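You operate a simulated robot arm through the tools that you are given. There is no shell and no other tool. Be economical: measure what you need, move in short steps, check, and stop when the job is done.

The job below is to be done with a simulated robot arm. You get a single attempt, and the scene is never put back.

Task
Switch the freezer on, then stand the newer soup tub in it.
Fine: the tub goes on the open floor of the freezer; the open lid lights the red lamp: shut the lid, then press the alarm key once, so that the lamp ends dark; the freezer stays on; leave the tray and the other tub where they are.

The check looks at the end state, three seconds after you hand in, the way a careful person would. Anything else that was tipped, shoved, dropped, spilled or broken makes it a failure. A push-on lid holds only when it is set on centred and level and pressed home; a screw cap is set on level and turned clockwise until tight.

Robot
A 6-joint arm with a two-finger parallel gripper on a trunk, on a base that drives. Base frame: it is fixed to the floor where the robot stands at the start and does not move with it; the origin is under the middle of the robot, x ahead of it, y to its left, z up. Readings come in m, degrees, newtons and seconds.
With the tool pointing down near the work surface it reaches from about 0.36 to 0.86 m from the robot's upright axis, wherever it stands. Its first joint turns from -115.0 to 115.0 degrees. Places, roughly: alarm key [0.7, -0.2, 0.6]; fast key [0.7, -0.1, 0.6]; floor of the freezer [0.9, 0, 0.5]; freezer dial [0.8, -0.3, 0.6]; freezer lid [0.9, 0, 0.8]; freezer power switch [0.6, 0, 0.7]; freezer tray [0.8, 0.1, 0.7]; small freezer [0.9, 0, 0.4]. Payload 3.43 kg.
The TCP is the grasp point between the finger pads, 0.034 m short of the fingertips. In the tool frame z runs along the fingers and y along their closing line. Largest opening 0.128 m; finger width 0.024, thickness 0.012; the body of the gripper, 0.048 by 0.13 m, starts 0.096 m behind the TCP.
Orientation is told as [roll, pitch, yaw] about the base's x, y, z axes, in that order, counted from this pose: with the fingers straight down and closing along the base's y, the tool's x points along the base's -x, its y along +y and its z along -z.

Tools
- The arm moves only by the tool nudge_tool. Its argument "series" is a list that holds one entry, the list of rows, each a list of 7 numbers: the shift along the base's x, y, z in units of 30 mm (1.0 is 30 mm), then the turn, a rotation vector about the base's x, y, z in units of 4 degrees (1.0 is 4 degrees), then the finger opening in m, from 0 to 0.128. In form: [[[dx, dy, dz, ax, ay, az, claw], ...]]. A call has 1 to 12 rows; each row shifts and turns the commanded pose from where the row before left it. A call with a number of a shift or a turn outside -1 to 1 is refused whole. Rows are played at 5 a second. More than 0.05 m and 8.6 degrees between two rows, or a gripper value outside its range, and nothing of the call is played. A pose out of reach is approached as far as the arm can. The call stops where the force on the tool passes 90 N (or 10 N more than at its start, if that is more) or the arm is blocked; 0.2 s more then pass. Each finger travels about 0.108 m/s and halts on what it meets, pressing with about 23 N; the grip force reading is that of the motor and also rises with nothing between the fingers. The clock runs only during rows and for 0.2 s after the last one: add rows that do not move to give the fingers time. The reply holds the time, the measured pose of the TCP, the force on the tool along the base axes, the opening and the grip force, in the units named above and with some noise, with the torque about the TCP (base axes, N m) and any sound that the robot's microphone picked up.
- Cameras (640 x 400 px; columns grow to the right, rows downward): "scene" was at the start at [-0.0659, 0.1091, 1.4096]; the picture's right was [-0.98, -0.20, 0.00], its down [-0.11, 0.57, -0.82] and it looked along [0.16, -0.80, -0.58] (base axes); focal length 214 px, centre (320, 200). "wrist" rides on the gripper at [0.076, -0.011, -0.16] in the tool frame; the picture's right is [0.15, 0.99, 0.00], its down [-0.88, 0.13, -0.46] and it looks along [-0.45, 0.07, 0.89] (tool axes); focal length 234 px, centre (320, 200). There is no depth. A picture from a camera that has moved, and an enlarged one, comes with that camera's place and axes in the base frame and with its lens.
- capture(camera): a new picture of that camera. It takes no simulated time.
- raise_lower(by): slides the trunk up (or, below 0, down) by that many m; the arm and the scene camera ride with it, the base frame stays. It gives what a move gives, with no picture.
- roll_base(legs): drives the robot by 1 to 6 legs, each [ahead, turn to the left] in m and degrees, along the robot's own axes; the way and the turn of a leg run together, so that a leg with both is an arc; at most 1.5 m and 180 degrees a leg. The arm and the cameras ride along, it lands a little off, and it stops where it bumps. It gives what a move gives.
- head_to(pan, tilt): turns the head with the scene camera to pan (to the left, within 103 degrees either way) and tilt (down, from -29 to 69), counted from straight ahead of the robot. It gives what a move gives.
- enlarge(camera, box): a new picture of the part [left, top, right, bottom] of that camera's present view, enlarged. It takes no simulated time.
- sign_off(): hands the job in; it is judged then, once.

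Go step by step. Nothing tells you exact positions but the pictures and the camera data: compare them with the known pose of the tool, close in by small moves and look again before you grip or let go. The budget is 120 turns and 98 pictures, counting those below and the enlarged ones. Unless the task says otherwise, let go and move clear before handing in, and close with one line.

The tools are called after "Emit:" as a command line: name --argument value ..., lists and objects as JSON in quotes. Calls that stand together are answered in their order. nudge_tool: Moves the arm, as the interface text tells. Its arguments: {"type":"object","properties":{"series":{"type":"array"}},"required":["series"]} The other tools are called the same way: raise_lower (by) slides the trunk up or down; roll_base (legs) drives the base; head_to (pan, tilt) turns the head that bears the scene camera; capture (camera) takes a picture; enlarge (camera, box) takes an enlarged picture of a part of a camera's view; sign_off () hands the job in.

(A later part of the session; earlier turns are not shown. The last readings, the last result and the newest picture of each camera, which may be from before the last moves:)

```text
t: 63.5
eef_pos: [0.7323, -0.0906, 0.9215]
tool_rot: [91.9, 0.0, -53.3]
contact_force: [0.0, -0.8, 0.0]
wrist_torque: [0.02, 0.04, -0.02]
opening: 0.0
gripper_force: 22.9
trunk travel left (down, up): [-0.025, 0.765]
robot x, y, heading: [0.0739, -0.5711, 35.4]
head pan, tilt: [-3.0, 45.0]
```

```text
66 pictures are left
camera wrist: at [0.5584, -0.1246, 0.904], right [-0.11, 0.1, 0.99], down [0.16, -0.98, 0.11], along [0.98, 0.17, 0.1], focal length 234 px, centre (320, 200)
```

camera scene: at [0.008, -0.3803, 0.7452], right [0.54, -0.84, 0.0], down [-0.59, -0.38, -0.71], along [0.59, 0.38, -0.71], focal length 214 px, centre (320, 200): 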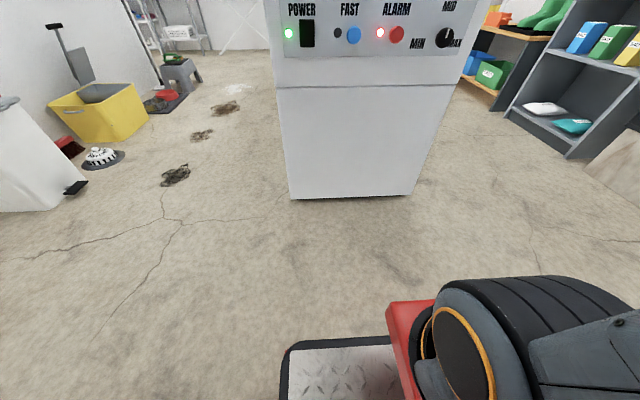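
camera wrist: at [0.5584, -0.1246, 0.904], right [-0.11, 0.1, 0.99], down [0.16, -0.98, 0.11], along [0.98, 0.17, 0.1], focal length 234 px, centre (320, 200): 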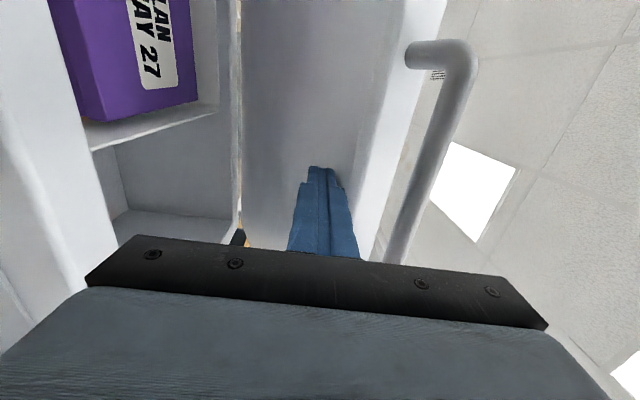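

Fingers are just under the lid panel. Raising the trunk to lift it.

Emit:
raise_lower --by 0.08

Emit:
roll_base --legs '[[0.06, 0]]'

Emit:
capture --camera "wrist"

```text
t: 64.7
eef_pos: [0.7294, -0.0915, 1.0018]
tool_rot: [92.1, 0.0, -53.2]
contact_force: [-2.7, -2.3, 2.7]
wrist_torque: [0.01, -0.08, -0.03]
opening: 0.0
gripper_force: 23.0
trunk travel left (down, up): [-0.105, 0.685]
robot x, y, heading: [0.074, -0.5687, 35.8]
head pan, tilt: [-3.0, 45.0]
```

```text
t: 65.6
eef_pos: [0.7492, -0.078, 1.0301]
tool_rot: [95.3, -0.2, -53.2]
contact_force: [-5.4, -3.6, 9.1]
wrist_torque: [0.06, -0.27, -0.1]
opening: 0.0001
gripper_force: 22.8
trunk travel left (down, up): [-0.105, 0.685]
robot x, y, heading: [0.0958, -0.553, 35.8]
head pan, tilt: [-3.0, 45.0]
stopped in leg 1: the force on the tool passed its limit at 103 N (the readings are from after the stop); the commanded pose is now the measured one
```

```text
65 pictures are left
camera wrist: at [0.5769, -0.1114, 1.004], right [-0.16, 0.06, 0.98], down [0.15, -0.98, 0.09], along [0.97, 0.17, 0.15], focal length 234 px, centre (320, 200)
```

wrist: 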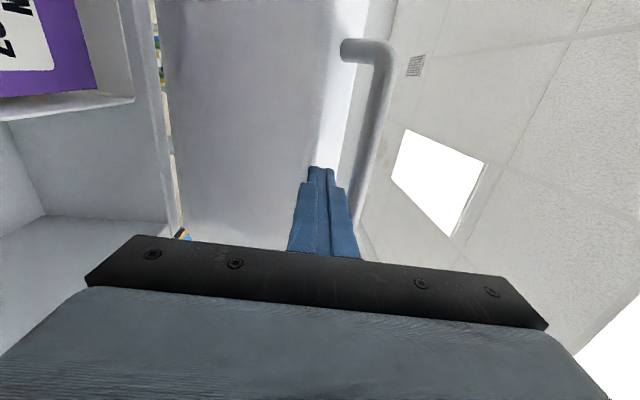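

The tips are at the lid's lower front edge. I'll drop 5 cm, go further in, then push up and forward with the arm.

Emit:
nudge_tool --series '[[[-0.3, -0.22, -0.8, 0, 0, 0, 0.0], [0, 0, -0.9, 0, 0, 0, 0.0], [0.5, 0.37, 0, 0, 0, 0, 0.0], [0.5, 0.37, 0, 0, 0, 0, 0.0], [0.5, 0.37, 0, 0, 0, 0, 0.0], [0.5, 0.37, 0, 0, 0, 0, 0.0], [0, 0, 0, 0, 0, 0, 0.0]]]'

Emit:
capture --camera "wrist"

```text
t: 66.2
eef_pos: [0.7343, -0.0893, 1.0058]
tool_rot: [97.6, -0.2, -53.2]
contact_force: [-18.6, -13.8, 18.5]
wrist_torque: [0.2, -0.51, -0.17]
opening: 0.0
gripper_force: 22.8
trunk travel left (down, up): [-0.105, 0.685]
robot x, y, heading: [0.096, -0.5536, 35.5]
head pan, tilt: [-3.0, 45.0]
stopped in row 3: the force on the tool passed its limit at 100 N (the readings are from after the stop); the commanded pose is now the measured one
```

```text
64 pictures are left
camera wrist: at [0.563, -0.1217, 0.9721], right [-0.19, 0.04, 0.98], down [0.15, -0.99, 0.07], along [0.97, 0.16, 0.18], focal length 234 px, centre (320, 200)
```

wrist: 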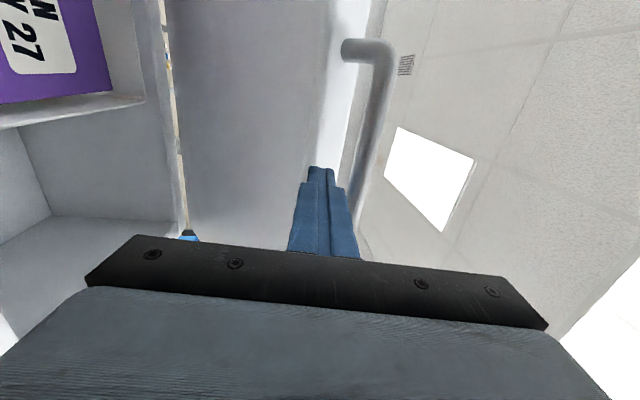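

The tips seem caught on the lid's front edge; pull straight back first and look.

Emit:
nudge_tool --series '[[[-0.5, -0.37, 0, 0, 0, 0, 0.0], [-0.5, -0.37, 0, 0, 0, 0, 0.0], [-0.5, -0.37, 0, 0, 0, 0, 0.0], [-0.5, -0.37, 0, 0, 0, 0, 0.0], [0, 0, 0, 0, 0, 0, 0.0]]]'

Emit:
head_to --pan -3 --tilt 0

Emit:
capture --camera "scene"

Emit:
capture --camera "wrist"

```text
t: 67.4
eef_pos: [0.7183, -0.0993, 0.9964]
tool_rot: [96.7, -0.1, -53.2]
contact_force: [0.3, -0.1, 0.4]
wrist_torque: [0.02, 0.01, 0.01]
opening: 0.0001
gripper_force: 22.3
out of reach, approached as far as the arm can: row 2, 3, 4
trunk travel left (down, up): [-0.105, 0.685]
robot x, y, heading: [0.0959, -0.5548, 35.8]
head pan, tilt: [-3.0, 45.0]
```

```text
t: 68.5
eef_pos: [0.7184, -0.0997, 0.9979]
tool_rot: [96.8, -0.1, -53.2]
contact_force: [0.0, 0.8, 0.1]
wrist_torque: [-0.01, 0.0, 0.02]
opening: 0.0003
gripper_force: 22.8
trunk travel left (down, up): [-0.105, 0.685]
robot x, y, heading: [0.0982, -0.5508, 35.8]
head pan, tilt: [-3.0, 0.0]
```

```text
63 pictures are left
camera scene: at [0.1195, -0.3009, 0.8961], right [0.54, -0.84, 0.0], down [0.0, 0.0, -1.0], along [0.84, 0.54, 0.0], focal length 214 px, centre (320, 200)
```

scene: 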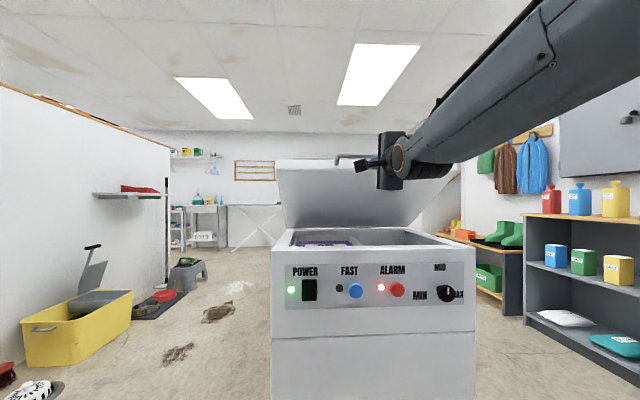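

```text
62 pictures are left
camera wrist: at [0.5471, -0.1333, 0.9663], right [-0.18, 0.05, 0.98], down [0.15, -0.99, 0.08], along [0.97, 0.16, 0.17], focal length 234 px, centre (320, 200)
```

wrist: 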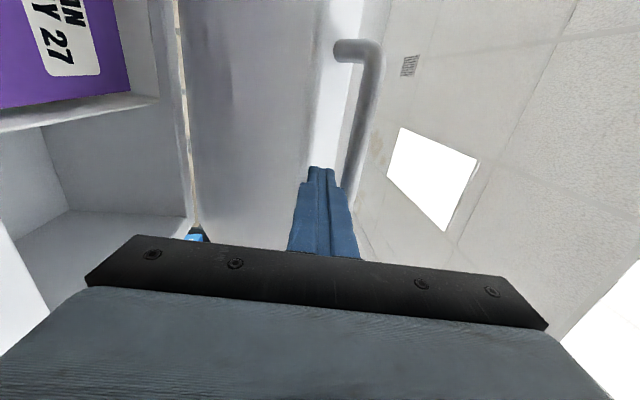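

Everything's free; the lid stands at ~35° and the fingers are a bit too high. Lower the trunk, drive in, then raise.

Emit:
raise_lower --by -0.075

Emit:
roll_base --legs '[[0.09, 0]]'

Emit:
raise_lower --by 0.06

Emit:
capture --camera "scene"

Emit:
capture --camera "wrist"

```text
t: 69.7
eef_pos: [0.7355, -0.0872, 0.9221]
tool_rot: [96.9, -0.2, -53.2]
contact_force: [0.8, -0.2, 0.0]
wrist_torque: [-0.04, 0.05, -0.01]
opening: 0.0002
gripper_force: 22.7
trunk travel left (down, up): [-0.03, 0.76]
robot x, y, heading: [0.0972, -0.5514, 35.8]
head pan, tilt: [-3.0, 0.0]
```

```text
t: 70.8
eef_pos: [0.8072, -0.0346, 0.9215]
tool_rot: [96.8, -0.1, -53.2]
contact_force: [0.0, 0.0, 0.9]
wrist_torque: [0.05, 0.02, -0.02]
opening: 0.0
gripper_force: 23.3
trunk travel left (down, up): [-0.03, 0.76]
robot x, y, heading: [0.1704, -0.5017, 35.9]
head pan, tilt: [-3.0, 0.0]
```

```text
t: 71.8
eef_pos: [0.8081, -0.0354, 0.9823]
tool_rot: [96.9, 0.0, -53.3]
contact_force: [0.1, 0.7, -0.4]
wrist_torque: [-0.01, -0.02, 0.01]
opening: 0.0
gripper_force: 23.4
trunk travel left (down, up): [-0.09, 0.7]
robot x, y, heading: [0.169, -0.5026, 35.8]
head pan, tilt: [-3.0, 0.0]
```

```text
61 pictures are left
camera scene: at [0.1959, -0.2461, 0.8812], right [0.54, -0.84, 0.0], down [0.0, 0.0, -1.0], along [0.84, 0.54, 0.0], focal length 214 px, centre (320, 200)
```

scene: 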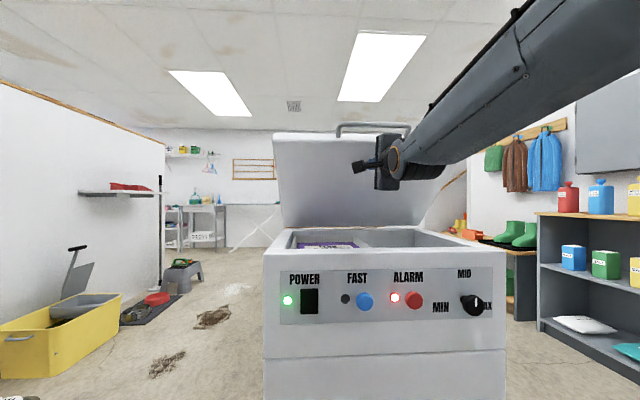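

```text
60 pictures are left
camera wrist: at [0.6366, -0.0681, 0.9519], right [-0.18, 0.05, 0.98], down [0.15, -0.99, 0.08], along [0.97, 0.16, 0.17], focal length 234 px, centre (320, 200)
```

wrist: 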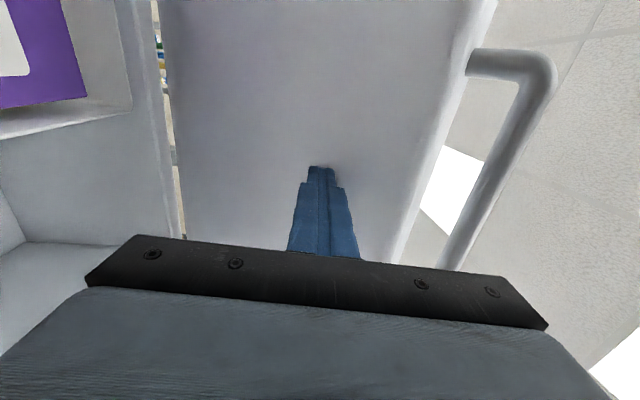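

Fingers are now under the lid panel. Pushing up and forward along the arc.

Emit:
nudge_tool --series '[[[0.4, 0.3, 0.5, 0, 0, 0, 0.0], [0.4, 0.3, 0.5, 0, 0, 0, 0.0], [0.4, 0.3, 0.4, 0, 0, 0, 0.0], [0.4, 0.3, 0.4, 0, 0, 0, 0.0], [0.4, 0.3, 0.3, 0, 0, 0, 0.0], [0.4, 0.3, 0.3, 0, 0, 0, 0.0]]]'

Emit:
capture --camera "scene"

```text
t: 73.2
eef_pos: [0.8795, 0.0187, 1.0529]
tool_rot: [96.9, -0.2, -53.2]
contact_force: [-0.2, -1.0, 0.6]
wrist_torque: [0.01, -0.01, -0.04]
opening: 0.0001
gripper_force: 23.1
trunk travel left (down, up): [-0.09, 0.7]
robot x, y, heading: [0.1673, -0.5026, 35.7]
head pan, tilt: [-3.0, 0.0]
```

```text
59 pictures are left
camera scene: at [0.1958, -0.2461, 0.8811], right [0.54, -0.84, 0.0], down [0.0, 0.0, -1.0], along [0.84, 0.54, 0.0], focal length 214 px, centre (320, 200)
```

scene: 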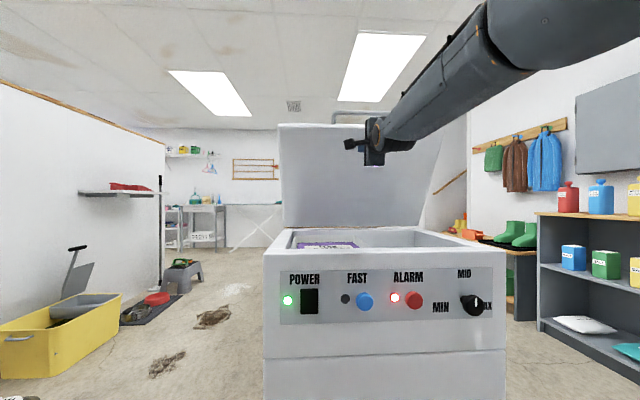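

Lid about 65–70°. A bit more forward.

Emit:
nudge_tool --series '[[[0.4, 0.3, 0.15, 0, 0, 0, 0.0], [0.4, 0.3, 0.15, 0, 0, 0, 0.0], [0.4, 0.3, 0.1, 0, 0, 0, 0.0], [0.4, 0.3, 0.1, 0, 0, 0, 0.0], [0.4, 0.3, 0, 0, 0, 0, 0.0], [0, 0, 0, 0, 0, 0, 0.0]]]'

Emit:
capture --camera "wrist"

```text
t: 74.5
eef_pos: [0.9395, 0.0647, 1.0672]
tool_rot: [96.7, -0.1, -53.2]
contact_force: [-0.5, 1.9, -0.3]
wrist_torque: [0.04, 0.01, 0.0]
opening: 0.0001
gripper_force: 23.4
trunk travel left (down, up): [-0.09, 0.7]
robot x, y, heading: [0.1699, -0.4996, 35.7]
head pan, tilt: [-3.0, 0.0]
```

```text
58 pictures are left
camera wrist: at [0.7686, 0.0314, 1.0367], right [-0.18, 0.05, 0.98], down [0.15, -0.99, 0.08], along [0.97, 0.16, 0.17], focal length 234 px, centre (320, 200)
```

wrist: 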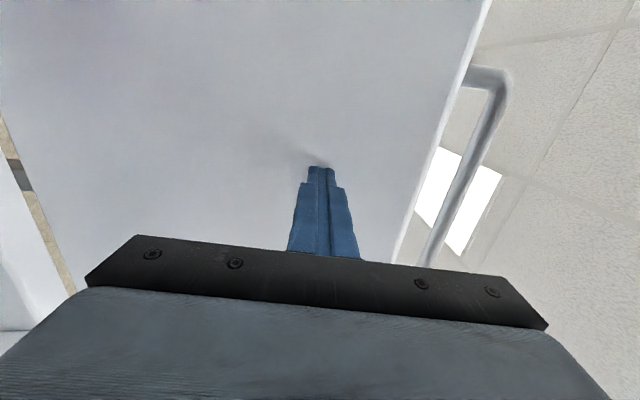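

The lid stands at ~80°. Withdrawing: back the base off with the arm.

Emit:
roll_base --legs '[[-0.24, 0]]'

Emit:
raise_lower --by 0.2

Emit:
head_to --pan -3 --tilt 30

Emit:
capture --camera "scene"

```text
t: 76.3
eef_pos: [0.7495, -0.0743, 1.0674]
tool_rot: [96.7, -0.1, -53.4]
contact_force: [0.7, -0.1, 0.3]
wrist_torque: [-0.02, 0.0, -0.04]
opening: 0.0
gripper_force: 22.9
trunk travel left (down, up): [-0.09, 0.7]
robot x, y, heading: [-0.0225, -0.6384, 35.7]
head pan, tilt: [-3.0, 0.0]
```

```text
t: 78.5
eef_pos: [0.7484, -0.0759, 1.2673]
tool_rot: [96.8, -0.2, -53.2]
contact_force: [0.5, 0.5, 0.6]
wrist_torque: [0.03, -0.03, -0.01]
opening: 0.0
gripper_force: 22.9
trunk travel left (down, up): [-0.29, 0.5]
robot x, y, heading: [-0.0236, -0.6375, 35.6]
head pan, tilt: [-3.0, 0.0]
```

```text
t: 79.4
eef_pos: [0.7488, -0.0753, 1.2674]
tool_rot: [96.8, -0.1, -53.4]
contact_force: [-0.3, 0.9, -0.5]
wrist_torque: [-0.02, -0.01, 0.01]
opening: 0.0
gripper_force: 23.1
trunk travel left (down, up): [-0.29, 0.5]
robot x, y, heading: [-0.0244, -0.6425, 35.6]
head pan, tilt: [-3.0, 30.0]
```

```text
57 pictures are left
camera scene: at [-0.0409, -0.4162, 1.0329], right [0.54, -0.84, 0.0], down [-0.42, -0.27, -0.87], along [0.73, 0.47, -0.5], focal length 214 px, centre (320, 200)
```

scene: 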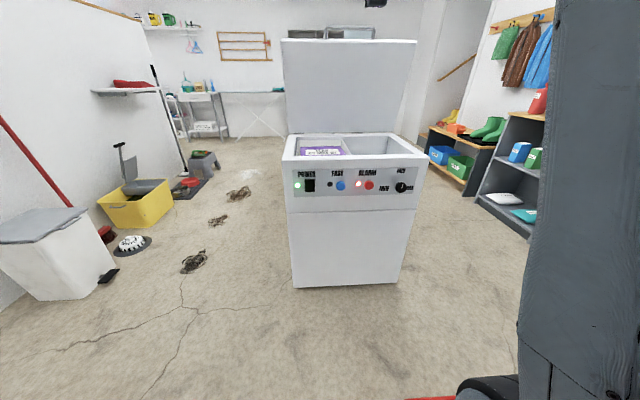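

Lid stays open. Pitching the tool down while drawing it in.

Emit:
nudge_tool --series '[[[-0.4, -0.3, 0, -0.741, 1, 0, 0.0], [-0.4, -0.3, 0, -0.741, 1, 0, 0.0], [-0.4, -0.3, 0, -0.741, 1, 0, 0.0], [-0.4, -0.3, 0, -0.741, 1, 0, 0.0], [-0.4, -0.3, 0, -0.741, 1, 0, 0.0], [-0.4, -0.3, 0, -0.741, 1, 0, 0.0], [-0.4, -0.3, 0, -0.741, 1, 0, 0.0], [-0.4, -0.3, 0, -0.741, 1, 0, 0.0], [-0.4, -0.3, 0, -0.741, 1, 0, 0.0], [-0.4, -0.3, 0, -0.741, 1, 0, 0.0], [-0.4, -0.3, 0, -0.741, 1, 0, 0.0], [-0.4, -0.3, 0, -0.741, 1, 0, 0.05]]]'

Emit:
nudge_tool --series '[[[-0.4, -0.3, 0, -0.741, 1, 0, 0.05], [-0.4, -0.3, 0, -0.741, 1, 0, 0.05], [-0.4, -0.3, 0, -0.741, 1, 0, 0.05], [-0.4, -0.3, 0, -0.741, 1, 0, 0.05], [-0.4, -0.3, 0, -0.741, 1, 0, 0.05], [0, 0, 0, -0.741, 1, 0, 0.05], [0, 0, 0, -0.741, 1, 0, 0.1], [0, 0, 0, -0.3, 0.4, 0, 0.128], [0, 0, 0, 0, 0, 0, 0.128]]]'

```text
t: 82.0
eef_pos: [0.6032, -0.1852, 1.2632]
tool_rot: [37.0, 0.0, -53.3]
contact_force: [-0.4, 0.2, 0.3]
wrist_torque: [0.01, 0.0, 0.0]
opening: 0.0499
gripper_force: 0.2
out of reach, approached as far as the arm can: row 12
trunk travel left (down, up): [-0.29, 0.5]
robot x, y, heading: [-0.0251, -0.6422, 35.5]
head pan, tilt: [-3.0, 30.0]
```

```text
t: 84.0
eef_pos: [0.4984, -0.2606, 1.1396]
tool_rot: [0.4, 0.1, -53.3]
contact_force: [0.2, -0.4, 0.0]
wrist_torque: [-0.03, 0.04, -0.02]
opening: 0.1282
gripper_force: 0.1
out of reach, approached as far as the arm can: row 1, 2, 3, 4, 5, 6, 7, 8
trunk travel left (down, up): [-0.29, 0.5]
robot x, y, heading: [-0.0185, -0.6378, 35.8]
head pan, tilt: [-3.0, 30.0]
```

Tool is down. Next I retract the arm and drive around to face the bench at the newer tub (≈ h −0.83, left 0.28 in the freezer-aligned frame).

Emit:
nudge_tool --series '[[[-0.8, -0.6, 0.3, 0, 0, 0, 0.128], [-0.8, -0.6, 0.3, 0, 0, 0, 0.128], [-0.8, -0.6, 0.3, 0, 0, 0, 0.128], [-0.8, -0.6, 0.3, 0, 0, 0, 0.128], [-0.8, -0.6, 0.3, 0, 0, 0, 0.128], [0, 0, 0, 0, 0, 0, 0.128]]]'

Emit:
roll_base --legs '[[0.3, 0], [0, 90], [0.77, 0], [0, 90]]'

Emit:
head_to --pan 0 --tilt 30

Emit:
capture --camera "scene"

Emit:
capture --camera "wrist"

```text
t: 85.4
eef_pos: [0.3781, -0.3515, 1.1655]
tool_rot: [0.5, 0.1, -53.4]
contact_force: [-0.5, -0.2, 0.3]
wrist_torque: [0.0, 0.0, 0.01]
opening: 0.1281
gripper_force: 0.1
out of reach, approached as far as the arm can: row 3, 4, 5
trunk travel left (down, up): [-0.29, 0.5]
robot x, y, heading: [-0.025, -0.6395, 35.6]
head pan, tilt: [-3.0, 30.0]
```

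```text
t: 98.9
eef_pos: [-0.6539, -0.1286, 1.1655]
tool_rot: [0.6, 0.1, 126.6]
contact_force: [0.2, 0.8, -0.5]
wrist_torque: [-0.01, -0.03, -0.01]
opening: 0.1279
gripper_force: 0.0
trunk travel left (down, up): [-0.29, 0.5]
robot x, y, heading: [-0.2517, 0.1568, -144.3]
head pan, tilt: [-3.0, 30.0]
```

```text
t: 99.5
eef_pos: [-0.6522, -0.1283, 1.1654]
tool_rot: [0.6, 0.1, 126.8]
contact_force: [-0.3, -0.2, -0.5]
wrist_torque: [-0.02, 0.01, -0.03]
opening: 0.1281
gripper_force: 0.0
trunk travel left (down, up): [-0.29, 0.5]
robot x, y, heading: [-0.2525, 0.1594, -144.6]
head pan, tilt: [0.0, 30.0]
```

```text
56 pictures are left
camera scene: at [-0.2338, -0.0659, 1.0328], right [-0.58, 0.81, 0.0], down [0.41, 0.29, -0.87], along [-0.7, -0.5, -0.5], focal length 214 px, centre (320, 200)
```

scene: 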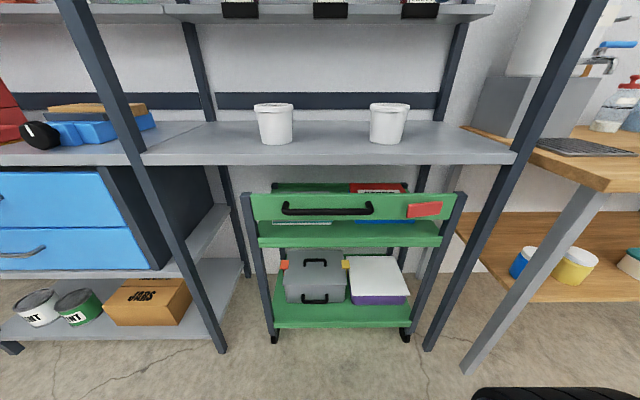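

```text
55 pictures are left
camera wrist: at [-0.5976, -0.181, 1.3246], right [-0.71, -0.71, 0.01], down [-0.63, 0.63, 0.46], along [-0.33, 0.32, -0.89], focal length 234 px, centre (320, 200)
```

wrist: 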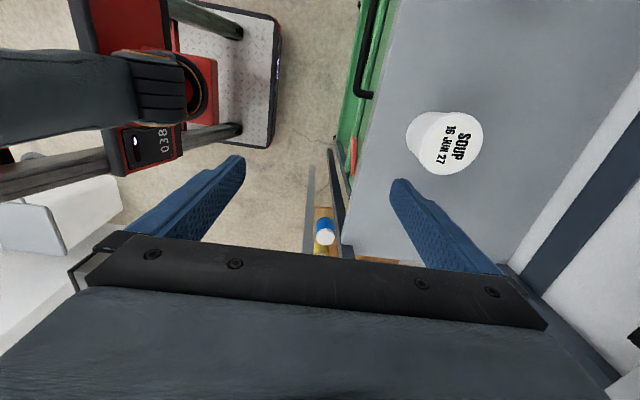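

Newer tub's lid centre triangulates to (−0.807, −0.261, 0.967). Moving the open gripper over it.

Emit:
nudge_tool --series '[[[-0.86, -0.737, 0, 0, 0, 0, 0.128], [-0.86, -0.737, 0, 0, 0, 0, 0.128], [-0.86, -0.737, 0, 0, 0, 0, 0.128], [-0.86, -0.737, 0, 0, 0, 0, 0.128], [-0.86, -0.737, -0.5, 0, 0, 0, 0.128], [-0.86, -0.737, -0.5, 0, 0, 0, 0.128], [0, 0, -1, 0, 0, 0, 0.128], [0, 0, 0, 0, 0, 0, 0.128]]]'

Emit:
capture --camera "wrist"

Emit:
capture --camera "scene"

```text
t: 101.3
eef_pos: [-0.8052, -0.2571, 1.0894]
tool_rot: [0.6, 0.2, 126.7]
contact_force: [1.1, 0.0, 0.3]
wrist_torque: [0.0, -0.01, 0.01]
opening: 0.1277
gripper_force: 0.0
out of reach, approached as far as the arm can: row 3, 4
trunk travel left (down, up): [-0.29, 0.5]
robot x, y, heading: [-0.2511, 0.159, -144.4]
head pan, tilt: [0.0, 30.0]
```

```text
54 pictures are left
camera wrist: at [-0.749, -0.31, 1.248], right [-0.71, -0.71, 0.01], down [-0.63, 0.63, 0.46], along [-0.33, 0.32, -0.89], focal length 234 px, centre (320, 200)
```

wrist: 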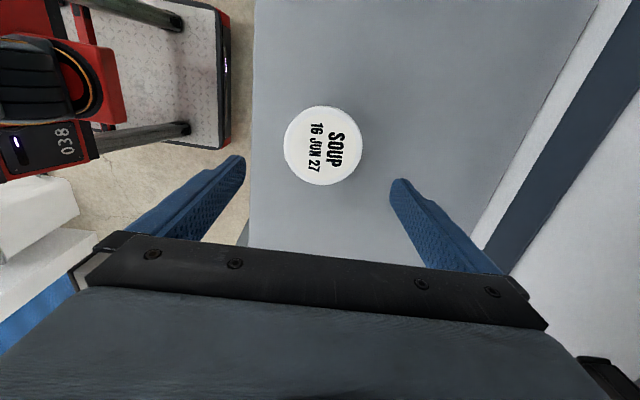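

```text
53 pictures are left
camera scene: at [-0.2338, -0.0659, 1.0328], right [-0.58, 0.81, 0.0], down [0.41, 0.29, -0.87], along [-0.7, -0.5, -0.5], focal length 214 px, centre (320, 200)
```

scene: 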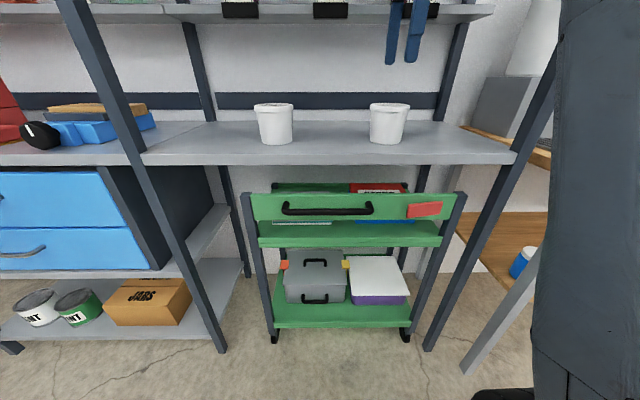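

Centred within a few mm over the tub. Descending around it.

Emit:
nudge_tool --series '[[[0.05, -0.2, -1, 0, 0, 0, 0.128], [0, 0, -1, 0, 0, 0, 0.128], [0, 0, -1, 0, 0, 0, 0.128], [0, 0, 0, 0, 0, 0, 0.128]]]'

Emit:
capture --camera "wrist"

Emit:
capture --camera "scene"

```text
t: 102.3
eef_pos: [-0.8026, -0.2638, 0.9986]
tool_rot: [0.6, 0.1, 126.7]
contact_force: [-0.3, 0.4, 0.0]
wrist_torque: [-0.01, 0.0, -0.01]
opening: 0.128
gripper_force: 0.1
trunk travel left (down, up): [-0.29, 0.5]
robot x, y, heading: [-0.2533, 0.1608, -144.5]
head pan, tilt: [0.0, 30.0]
```

```text
52 pictures are left
camera wrist: at [-0.7479, -0.3157, 1.158], right [-0.71, -0.71, 0.01], down [-0.63, 0.63, 0.46], along [-0.33, 0.32, -0.89], focal length 234 px, centre (320, 200)
```

wrist: 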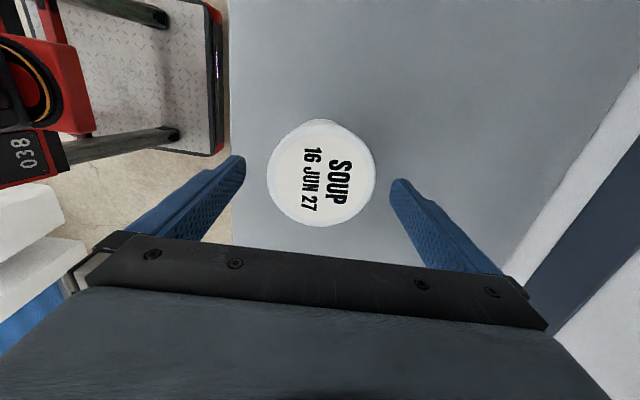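

```text
51 pictures are left
camera scene: at [-0.2338, -0.0659, 1.0328], right [-0.58, 0.81, 0.0], down [0.41, 0.29, -0.87], along [-0.7, -0.5, -0.5], focal length 214 px, centre (320, 200)
```

scene: 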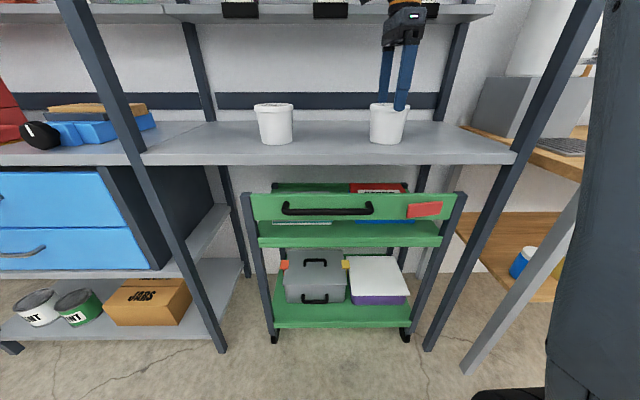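

Still centred. Descending the last 6 cm and closing.

Emit:
nudge_tool --series '[[[0.1, -0.05, -1, 0, 0, 0, 0.128], [0, 0, -1, 0, 0, 0, 0.128], [0, 0, -0.1, 0, 0, 0, 0.128], [0, 0, 0, 0, 0, 0, 0.128]]]'

Emit:
nudge_tool --series '[[[0, 0, 0, 0, 0, 0, 0.1], [0, 0, 0, 0, 0, 0, 0.085], [0, 0, 0, 0, 0, 0, 0.07], [0, 0, 0, 0, 0, 0, 0.06], [0, 0, 0, 0, 0, 0, 0.06]]]'

Emit:
capture --camera "wrist"

Emit:
enlarge --camera "scene" --box '[320, 60, 480, 160]'

```text
t: 103.3
eef_pos: [-0.8009, -0.2668, 0.9364]
tool_rot: [0.5, 0.1, 126.7]
contact_force: [-0.2, 0.5, 0.6]
wrist_torque: [0.01, -0.02, -0.02]
opening: 0.1279
gripper_force: 0.0
trunk travel left (down, up): [-0.29, 0.5]
robot x, y, heading: [-0.2517, 0.1594, -144.6]
head pan, tilt: [0.0, 30.0]
```

```text
t: 104.5
eef_pos: [-0.7989, -0.2652, 0.9347]
tool_rot: [0.5, 0.1, 126.8]
contact_force: [1.1, -0.6, 0.1]
wrist_torque: [-0.02, 0.02, -0.06]
opening: 0.0953
gripper_force: 23.4
trunk travel left (down, up): [-0.29, 0.5]
robot x, y, heading: [-0.2536, 0.1584, -144.4]
head pan, tilt: [0.0, 30.0]
```

```text
50 pictures are left
camera wrist: at [-0.7442, -0.3188, 1.0946], right [-0.71, -0.71, 0.01], down [-0.63, 0.63, 0.46], along [-0.33, 0.32, -0.89], focal length 234 px, centre (320, 200)
```

wrist: 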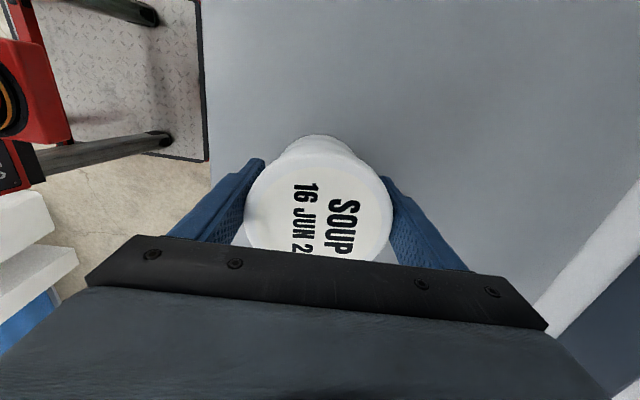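

```text
4.00 times, centred on (400, 110) of scene
camera zoom: at [-0.2337, -0.0659, 1.0328], right [-0.58, 0.81, 0.0], down [0.41, 0.29, -0.87], along [-0.7, -0.5, -0.5], focal length 858 px, centre (0, 560)
```

zoom: 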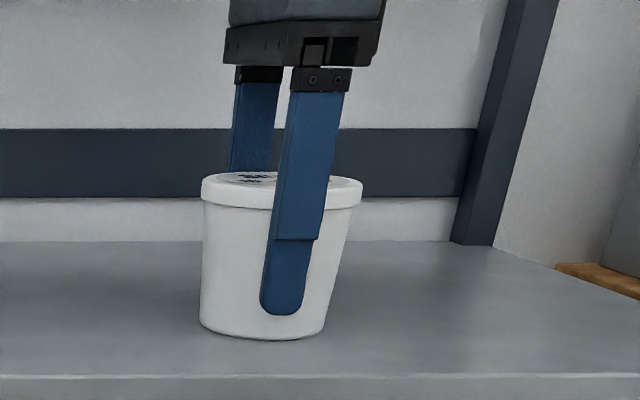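

Gripped at the rim. Lifting.

Emit:
nudge_tool --series '[[[0, 0, 0.3, 0, 0, 0, 0.06], [0, 0, 0.5, 0, 0, 0, 0.06], [0, 0, 1, 0, 0, 0, 0.06], [0, 0, 1, 0, 0, 0, 0.06], [0, 0, 0, 0, 0, 0, 0.06]]]'

Emit:
capture --camera "scene"

```text
t: 105.8
eef_pos: [-0.8009, -0.2664, 1.0186]
tool_rot: [0.5, 0.1, 126.7]
contact_force: [-0.5, 0.5, -3.9]
wrist_torque: [-0.03, -0.04, -0.01]
opening: 0.0952
gripper_force: 23.3
trunk travel left (down, up): [-0.29, 0.5]
robot x, y, heading: [-0.2516, 0.1604, -144.3]
head pan, tilt: [0.0, 30.0]
```

```text
48 pictures are left
camera scene: at [-0.2339, -0.066, 1.0327], right [-0.58, 0.81, 0.0], down [0.41, 0.29, -0.87], along [-0.7, -0.5, -0.5], focal length 214 px, centre (320, 200)
```

scene: 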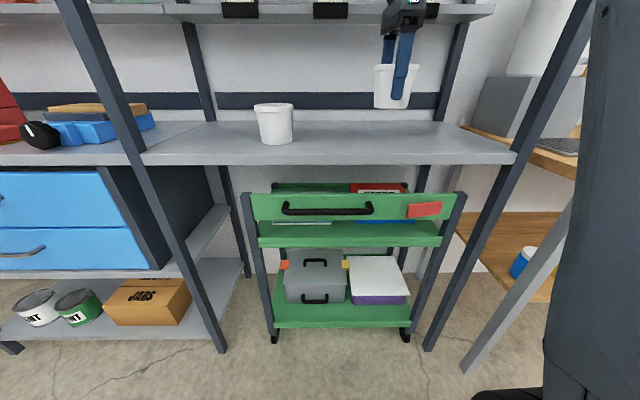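

Tub held securely (~0.4 kg), other tub untouched. Retracting and driving back to the freezer.

Emit:
nudge_tool --series '[[[0.6, 0.44, 1, 0, 0, 0, 0.06], [0.8, 0.6, 0.8, 0, 0, 0, 0.06], [0.8, 0.6, 0.5, 0, 0, 0, 0.06], [0.8, 0.6, 0, 0, 0, 0, 0.06], [0.8, 0.6, 0, 0, 0, 0, 0.06], [0.8, 0.6, 0, 0, 0, 0, 0.06], [0, 0, 0, 0, 0, 0, 0.06]]]'

Emit:
roll_base --legs '[[0, 90], [0.84, 0], [0, 91]]'

Emit:
head_to --pan -3 --tilt 40

Emit:
capture --camera "scene"

Emit:
capture --camera "wrist"

```text
t: 107.3
eef_pos: [-0.663, -0.1626, 1.0862]
tool_rot: [0.5, 0.0, 126.8]
contact_force: [-0.6, -0.2, -3.9]
wrist_torque: [0.0, -0.02, -0.03]
opening: 0.0954
gripper_force: 22.9
trunk travel left (down, up): [-0.29, 0.5]
robot x, y, heading: [-0.2528, 0.1619, -144.2]
head pan, tilt: [0.0, 30.0]
```

```text
t: 119.4
eef_pos: [0.6472, -0.2102, 1.0863]
tool_rot: [0.5, 0.1, -54.6]
contact_force: [-0.4, 0.0, -5.4]
wrist_torque: [0.04, 0.04, -0.01]
opening: 0.0953
gripper_force: 22.6
trunk travel left (down, up): [-0.29, 0.5]
robot x, y, heading: [0.2296, -0.5218, 34.2]
head pan, tilt: [0.0, 30.0]
```

```text
t: 120.2
eef_pos: [0.6486, -0.2106, 1.0878]
tool_rot: [0.5, 0.1, -54.6]
contact_force: [1.1, 0.4, -5.2]
wrist_torque: [0.01, 0.03, 0.0]
opening: 0.0953
gripper_force: 22.9
trunk travel left (down, up): [-0.29, 0.5]
robot x, y, heading: [0.2316, -0.5239, 34.4]
head pan, tilt: [-3.0, 40.0]
```

```text
47 pictures are left
camera scene: at [0.2119, -0.3041, 1.0175], right [0.52, -0.85, 0.0], down [-0.55, -0.33, -0.77], along [0.65, 0.4, -0.64], focal length 214 px, centre (320, 200)
```

scene: 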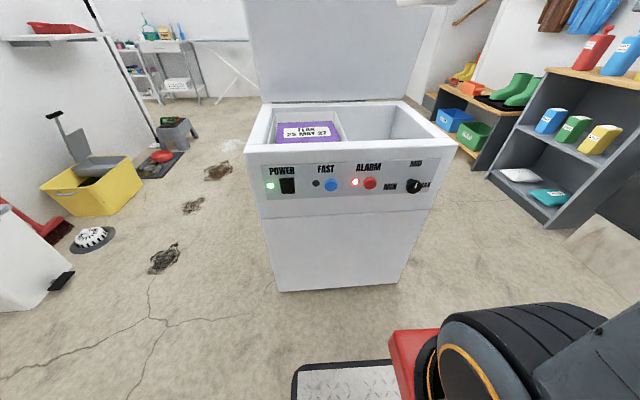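

```text
46 pictures are left
camera wrist: at [0.5937, -0.1563, 1.2462], right [0.72, 0.69, 0.01], down [0.61, -0.65, 0.46], along [0.32, -0.32, -0.89], focal length 234 px, centre (320, 200)
```

wrist: 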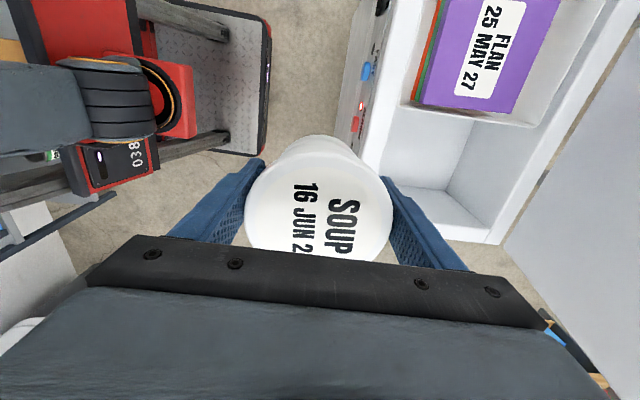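

I'll zoom to locate the open compartment.

Emit:
enlarge --camera "wrist" --box '[340, 40, 580, 260]'

Emit:
enlarge --camera "scene" --box '[230, 85, 450, 205]'

```text
1.82 times, centred on (460, 150) of wrist
camera zoom: at [0.5937, -0.1563, 1.2462], right [0.72, 0.69, 0.01], down [0.61, -0.65, 0.46], along [0.32, -0.32, -0.89], focal length 426 px, centre (66, 291)
```

zoom: 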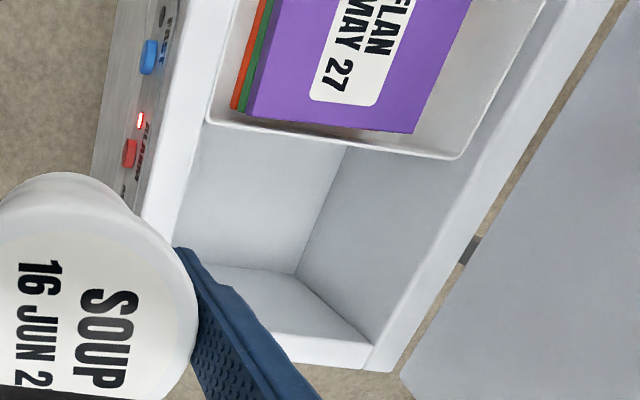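

```text
2.91 times, centred on (340, 145) of scene
camera zoom: at [0.2119, -0.3041, 1.0175], right [0.52, -0.85, 0.0], down [-0.55, -0.33, -0.77], along [0.65, 0.4, -0.64], focal length 624 px, centre (262, 360)
```

zoom: 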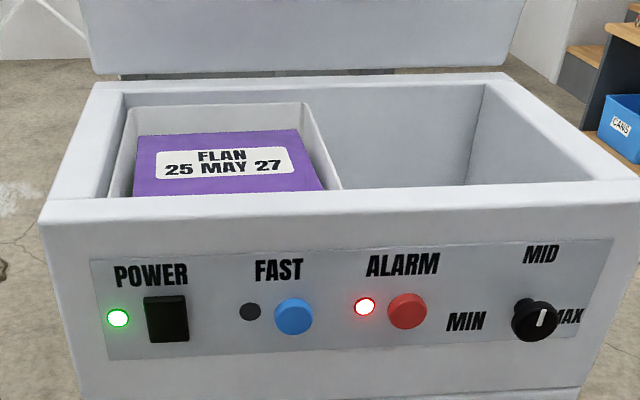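

The free floor is h 0.54–0.85, lateral −0.505…−0.75; target tub centre (0.948, −0.113). Drive 0.1 m closer, then position above.

Emit:
roll_base --legs '[[0.1, 0]]'

Emit:
raise_lower --by 0.1

```text
t: 121.3
eef_pos: [0.7296, -0.1524, 1.0867]
tool_rot: [0.5, 0.1, -54.4]
contact_force: [-0.6, 0.1, -4.0]
wrist_torque: [0.01, 0.04, 0.02]
opening: 0.0952
gripper_force: 22.9
trunk travel left (down, up): [-0.29, 0.5]
robot x, y, heading: [0.3143, -0.466, 34.2]
head pan, tilt: [-3.0, 40.0]
```

```text
t: 122.6
eef_pos: [0.7298, -0.1533, 1.1871]
tool_rot: [0.5, 0.1, -54.4]
contact_force: [0.5, -0.2, -4.9]
wrist_torque: [0.03, -0.02, 0.0]
opening: 0.0953
gripper_force: 22.8
trunk travel left (down, up): [-0.39, 0.4]
robot x, y, heading: [0.3152, -0.4706, 34.4]
head pan, tilt: [-3.0, 40.0]
```

Moving over the free compartment and lowering to just above the rim.

Emit:
nudge_tool --series '[[[0.909, 0.168, 0, 0, 0, 0, 0.06], [0.909, 0.168, 0, 0, 0, 0, 0.06], [0.909, 0.168, 0, 0, 0, 0, 0.06], [0.909, 0.168, -0.5, 0, 0, 0, 0.06], [0.909, 0.168, -0.8, 0, 0, 0, 0.06], [0.909, 0.168, -0.8, 0, 0, 0, 0.06], [0.909, 0.168, -0.8, 0, 0, 0, 0.06], [0.909, 0.168, -0.8, 0, 0, 0, 0.06], [0, 0, -1, 0, 0, 0, 0.06], [0, 0, -1, 0, 0, 0, 0.06], [0, 0, -1, 0, 0, 0, 0.06], [0, 0, 0, 0, 0, 0, 0.06]]]'

Emit:
capture --camera "wrist"

Emit:
capture --camera "scene"

```text
t: 125.2
eef_pos: [0.9497, -0.1111, 0.9838]
tool_rot: [0.6, 0.1, -54.4]
contact_force: [-0.4, 0.5, -4.4]
wrist_torque: [0.06, 0.01, -0.01]
opening: 0.0955
gripper_force: 23.0
trunk travel left (down, up): [-0.39, 0.4]
robot x, y, heading: [0.3112, -0.4632, 34.6]
head pan, tilt: [-3.0, 40.0]
```

```text
43 pictures are left
camera wrist: at [0.8948, -0.058, 1.1435], right [0.72, 0.69, 0.01], down [0.62, -0.64, 0.46], along [0.32, -0.32, -0.89], focal length 234 px, centre (320, 200)
```

wrist: 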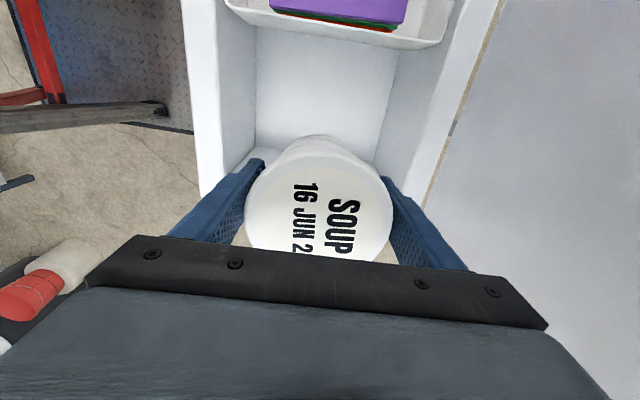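

```text
42 pictures are left
camera scene: at [0.271, -0.2634, 1.1174], right [0.52, -0.85, 0.0], down [-0.55, -0.34, -0.77], along [0.65, 0.4, -0.64], focal length 214 px, centre (320, 200)
```

scene: 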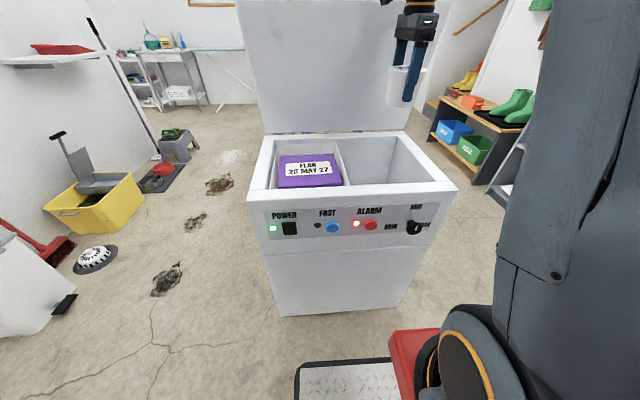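

Alignment over the free floor is good. Descending in stages.

Emit:
nudge_tool --series '[[[0, 0, -1, 0, 0, 0, 0.06], [0, 0, -1, 0, 0, 0, 0.06], [0, 0, -1, 0, 0, 0, 0.06], [0, 0, -1, 0, 0, 0, 0.06], [0, 0, -1, 0, 0, 0, 0.06], [0, 0, -1, 0, 0, 0, 0.06], [0, 0, -1, 0, 0, 0, 0.06], [0, 0, 0, 0, 0, 0, 0.06]]]'

Emit:
capture --camera "wrist"

Emit:
capture --camera "scene"

```text
t: 127.0
eef_pos: [0.9481, -0.1149, 0.7757]
tool_rot: [0.6, 0.1, -54.4]
contact_force: [-0.5, -0.1, -4.2]
wrist_torque: [0.05, 0.03, -0.04]
opening: 0.0955
gripper_force: 22.9
trunk travel left (down, up): [-0.39, 0.4]
robot x, y, heading: [0.3101, -0.4668, 34.5]
head pan, tilt: [-3.0, 40.0]
```

```text
41 pictures are left
camera wrist: at [0.8936, -0.0597, 0.9357], right [0.72, 0.69, 0.01], down [0.62, -0.64, 0.46], along [0.32, -0.32, -0.89], focal length 234 px, centre (320, 200)
```

wrist: 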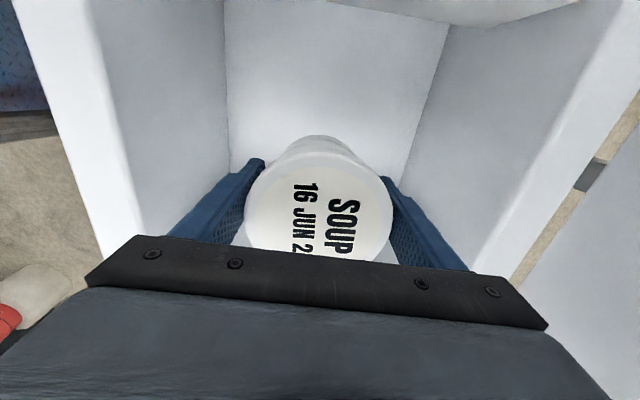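

```text
40 pictures are left
camera scene: at [0.2709, -0.2635, 1.1174], right [0.52, -0.85, 0.0], down [-0.55, -0.34, -0.77], along [0.65, 0.4, -0.64], focal length 214 px, centre (320, 200)
```

scene: 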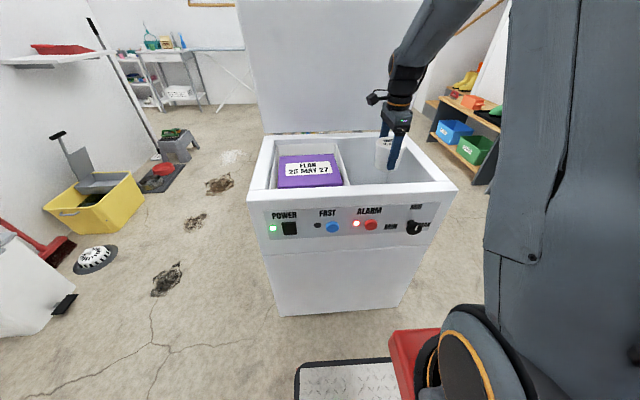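

Clear on all sides. Continuing down.

Emit:
nudge_tool --series '[[[0, 0, -1, 0, 0, 0, 0.06], [0, 0, -1, 0, 0, 0, 0.06], [0, 0, -1, 0, 0, 0, 0.06], [0, 0, -1, 0, 0, 0, 0.06], [0, 0, 0, 0, 0, 0, 0.06]]]'

Emit:
capture --camera "wrist"

Emit:
enlarge --camera "scene" --box '[340, 60, 500, 220]'

```text
t: 128.2
eef_pos: [0.9477, -0.1135, 0.6547]
tool_rot: [0.6, 0.1, -54.3]
contact_force: [0.3, 0.0, -5.2]
wrist_torque: [0.01, 0.01, 0.03]
opening: 0.0953
gripper_force: 23.1
trunk travel left (down, up): [-0.39, 0.4]
robot x, y, heading: [0.3126, -0.466, 34.6]
head pan, tilt: [-3.0, 40.0]
```

```text
39 pictures are left
camera wrist: at [0.8938, -0.0594, 0.815], right [0.72, 0.69, 0.01], down [0.62, -0.64, 0.46], along [0.32, -0.32, -0.89], focal length 234 px, centre (320, 200)
```

wrist: 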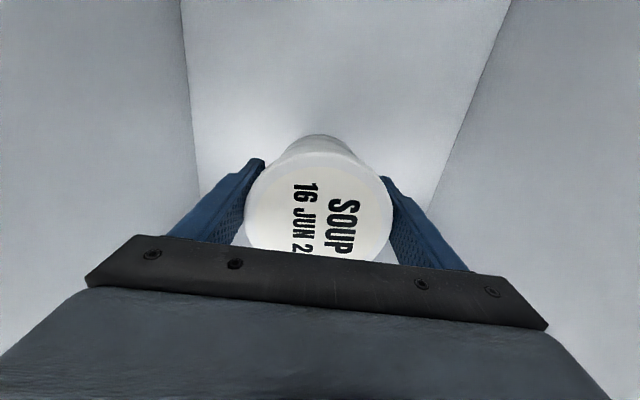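

```text
2.50 times, centred on (420, 140) of scene
camera zoom: at [0.2709, -0.2635, 1.1174], right [0.52, -0.85, 0.0], down [-0.55, -0.34, -0.77], along [0.65, 0.4, -0.64], focal length 536 px, centre (70, 350)
```

zoom: 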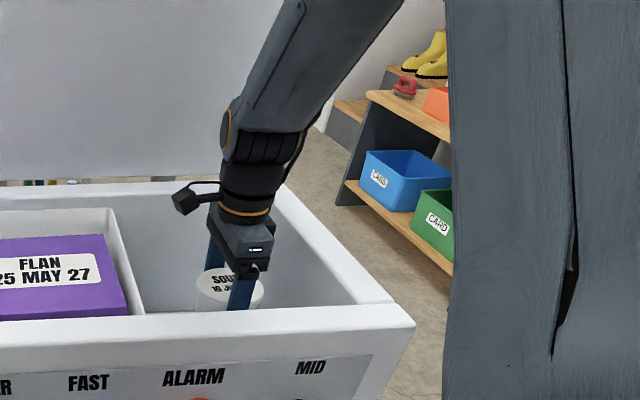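

Floor looks about 6–7 cm below the tub. Lowering in small steps, watching force.

Emit:
nudge_tool --series '[[[0, 0, -0.6, 0, 0, 0, 0.06], [0, 0, -0.6, 0, 0, 0, 0.06], [0, 0, -0.4, 0, 0, 0, 0.06], [0, 0, 0, 0, 0, 0, 0.06]]]'

Emit:
nudge_tool --series '[[[0, 0, -0.2, 0, 0, 0, 0.06], [0, 0, 0, 0, 0, 0, 0.06]]]'

Emit:
nudge_tool --series '[[[0, 0, -0.2, 0, 0, 0, 0.06], [0, 0, 0, 0, 0, 0, 0.06]]]'

Emit:
capture --camera "wrist"

```text
t: 129.2
eef_pos: [0.9482, -0.1141, 0.6063]
tool_rot: [0.5, 0.1, -54.4]
contact_force: [0.9, 0.3, -3.6]
wrist_torque: [0.03, 0.02, 0.01]
opening: 0.0955
gripper_force: 22.7
trunk travel left (down, up): [-0.39, 0.4]
robot x, y, heading: [0.3114, -0.4661, 34.5]
head pan, tilt: [-3.0, 40.0]
```

```text
t: 129.8
eef_pos: [0.9473, -0.114, 0.6016]
tool_rot: [0.5, 0.1, -54.4]
contact_force: [0.0, -0.3, -3.4]
wrist_torque: [0.05, 0.0, -0.02]
opening: 0.0952
gripper_force: 22.5
trunk travel left (down, up): [-0.39, 0.4]
robot x, y, heading: [0.3132, -0.4662, 34.4]
head pan, tilt: [-3.0, 40.0]
```

```text
t: 130.4
eef_pos: [0.9473, -0.1145, 0.5952]
tool_rot: [0.4, 0.1, -54.4]
contact_force: [0.0, 0.6, -4.9]
wrist_torque: [-0.02, -0.03, 0.02]
opening: 0.0951
gripper_force: 23.3
trunk travel left (down, up): [-0.39, 0.4]
robot x, y, heading: [0.3134, -0.4662, 34.2]
head pan, tilt: [-3.0, 40.0]
```

```text
37 pictures are left
camera wrist: at [0.8937, -0.0595, 0.7554], right [0.72, 0.69, 0.01], down [0.62, -0.64, 0.46], along [0.32, -0.32, -0.89], focal length 234 px, centre (320, 200)
```

wrist: 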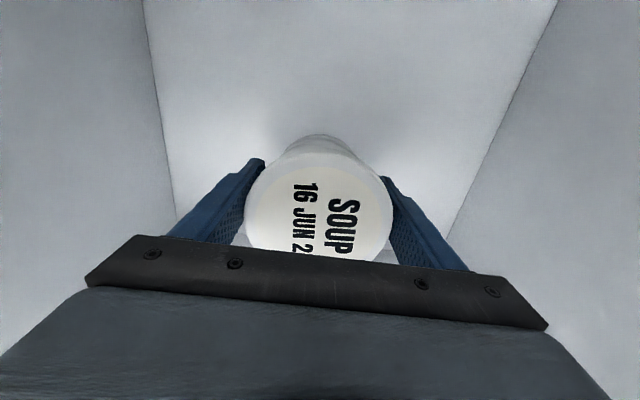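

Shadow closing up; a few more small steps.

Emit:
nudge_tool --series '[[[0, 0, -0.25, 0, 0, 0, 0.06], [0, 0, 0, 0, 0, 0, 0.06]]]'

Emit:
nudge_tool --series '[[[0, 0, -0.15, 0, 0, 0, 0.06], [0, 0, 0, 0, 0, 0, 0.06]]]'

Emit:
nudge_tool --series '[[[0, 0, -0.15, 0, 0, 0, 0.06], [0, 0, 0, 0, 0, 0, 0.06]]]'

Emit:
nudge_tool --series '[[[0, 0, -0.15, 0, 0, 0, 0.06], [0, 0, 0, 0, 0, 0, 0.06]]]'

```text
t: 131.0
eef_pos: [0.9487, -0.1142, 0.5882]
tool_rot: [0.5, 0.1, -54.4]
contact_force: [0.3, 0.6, -4.3]
wrist_torque: [0.02, 0.02, -0.02]
opening: 0.0955
gripper_force: 22.9
trunk travel left (down, up): [-0.39, 0.4]
robot x, y, heading: [0.3135, -0.471, 34.5]
head pan, tilt: [-3.0, 40.0]
```

```text
t: 131.6
eef_pos: [0.9463, -0.1145, 0.5832]
tool_rot: [0.5, 0.1, -54.4]
contact_force: [-0.2, -0.3, -3.9]
wrist_torque: [-0.01, 0.01, 0.02]
opening: 0.0955
gripper_force: 23.2
trunk travel left (down, up): [-0.39, 0.4]
robot x, y, heading: [0.3102, -0.4675, 34.4]
head pan, tilt: [-3.0, 40.0]
```

```text
t: 132.2
eef_pos: [0.9483, -0.114, 0.5799]
tool_rot: [0.5, 0.1, -54.3]
contact_force: [-0.5, 0.8, -5.3]
wrist_torque: [0.04, 0.02, 0.02]
opening: 0.0953
gripper_force: 22.7
trunk travel left (down, up): [-0.39, 0.4]
robot x, y, heading: [0.3098, -0.4677, 34.3]
head pan, tilt: [-3.0, 40.0]
```

```text
t: 132.8
eef_pos: [0.9475, -0.1141, 0.5755]
tool_rot: [0.5, 0.1, -54.5]
contact_force: [-1.6, -2.4, 4.7]
wrist_torque: [-0.25, 0.45, 0.05]
opening: 0.0952
gripper_force: 23.0
trunk travel left (down, up): [-0.39, 0.4]
robot x, y, heading: [0.3142, -0.4698, 34.3]
head pan, tilt: [-3.0, 40.0]
```

The tub touches the floor. Opening the fingers.

Emit:
nudge_tool --series '[[[0, 0, 0, 0, 0, 0, 0.1], [0, 0, 0, 0, 0, 0, 0.112], [0, 0, 0, 0, 0, 0, 0.12], [0, 0, 0, 0, 0, 0, 0.12]]]'

Emit:
nudge_tool --series '[[[0, 0, 0.5, 0, 0, 0, 0.12], [0, 0, 1, 0, 0, 0, 0.12], [0, 0, 1, 0, 0, 0, 0.12], [0, 0, 1, 0, 0, 0, 0.12], [0, 0, 0, 0, 0, 0, 0.12]]]'

Emit:
capture --camera "wrist"

```text
t: 133.8
eef_pos: [0.9483, -0.112, 0.5756]
tool_rot: [0.5, -0.1, -54.4]
contact_force: [0.3, -0.3, -0.3]
wrist_torque: [0.08, 0.02, 0.04]
opening: 0.1205
gripper_force: 0.1
trunk travel left (down, up): [-0.39, 0.4]
robot x, y, heading: [0.3102, -0.4671, 34.3]
head pan, tilt: [-3.0, 40.0]
```

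```text
t: 135.0
eef_pos: [0.9492, -0.1131, 0.68]
tool_rot: [0.4, 0.0, -54.5]
contact_force: [-0.4, -0.3, -0.8]
wrist_torque: [0.01, -0.02, -0.03]
opening: 0.1201
gripper_force: 0.2
trunk travel left (down, up): [-0.39, 0.4]
robot x, y, heading: [0.3097, -0.4694, 34.5]
head pan, tilt: [-3.0, 40.0]
```

```text
36 pictures are left
camera wrist: at [0.8949, -0.0583, 0.8393], right [0.72, 0.69, 0.01], down [0.62, -0.64, 0.46], along [0.32, -0.32, -0.89], focal length 234 px, centre (320, 200)
```

wrist: 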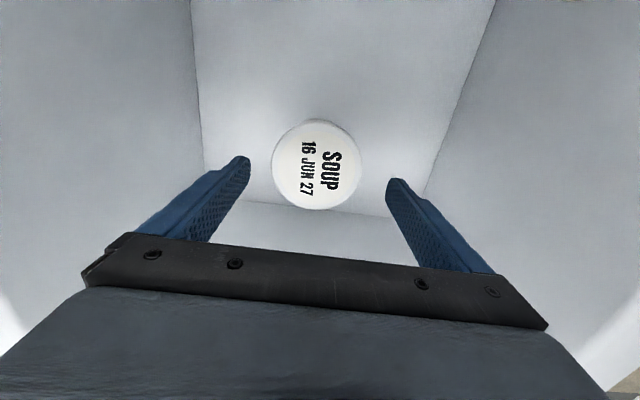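

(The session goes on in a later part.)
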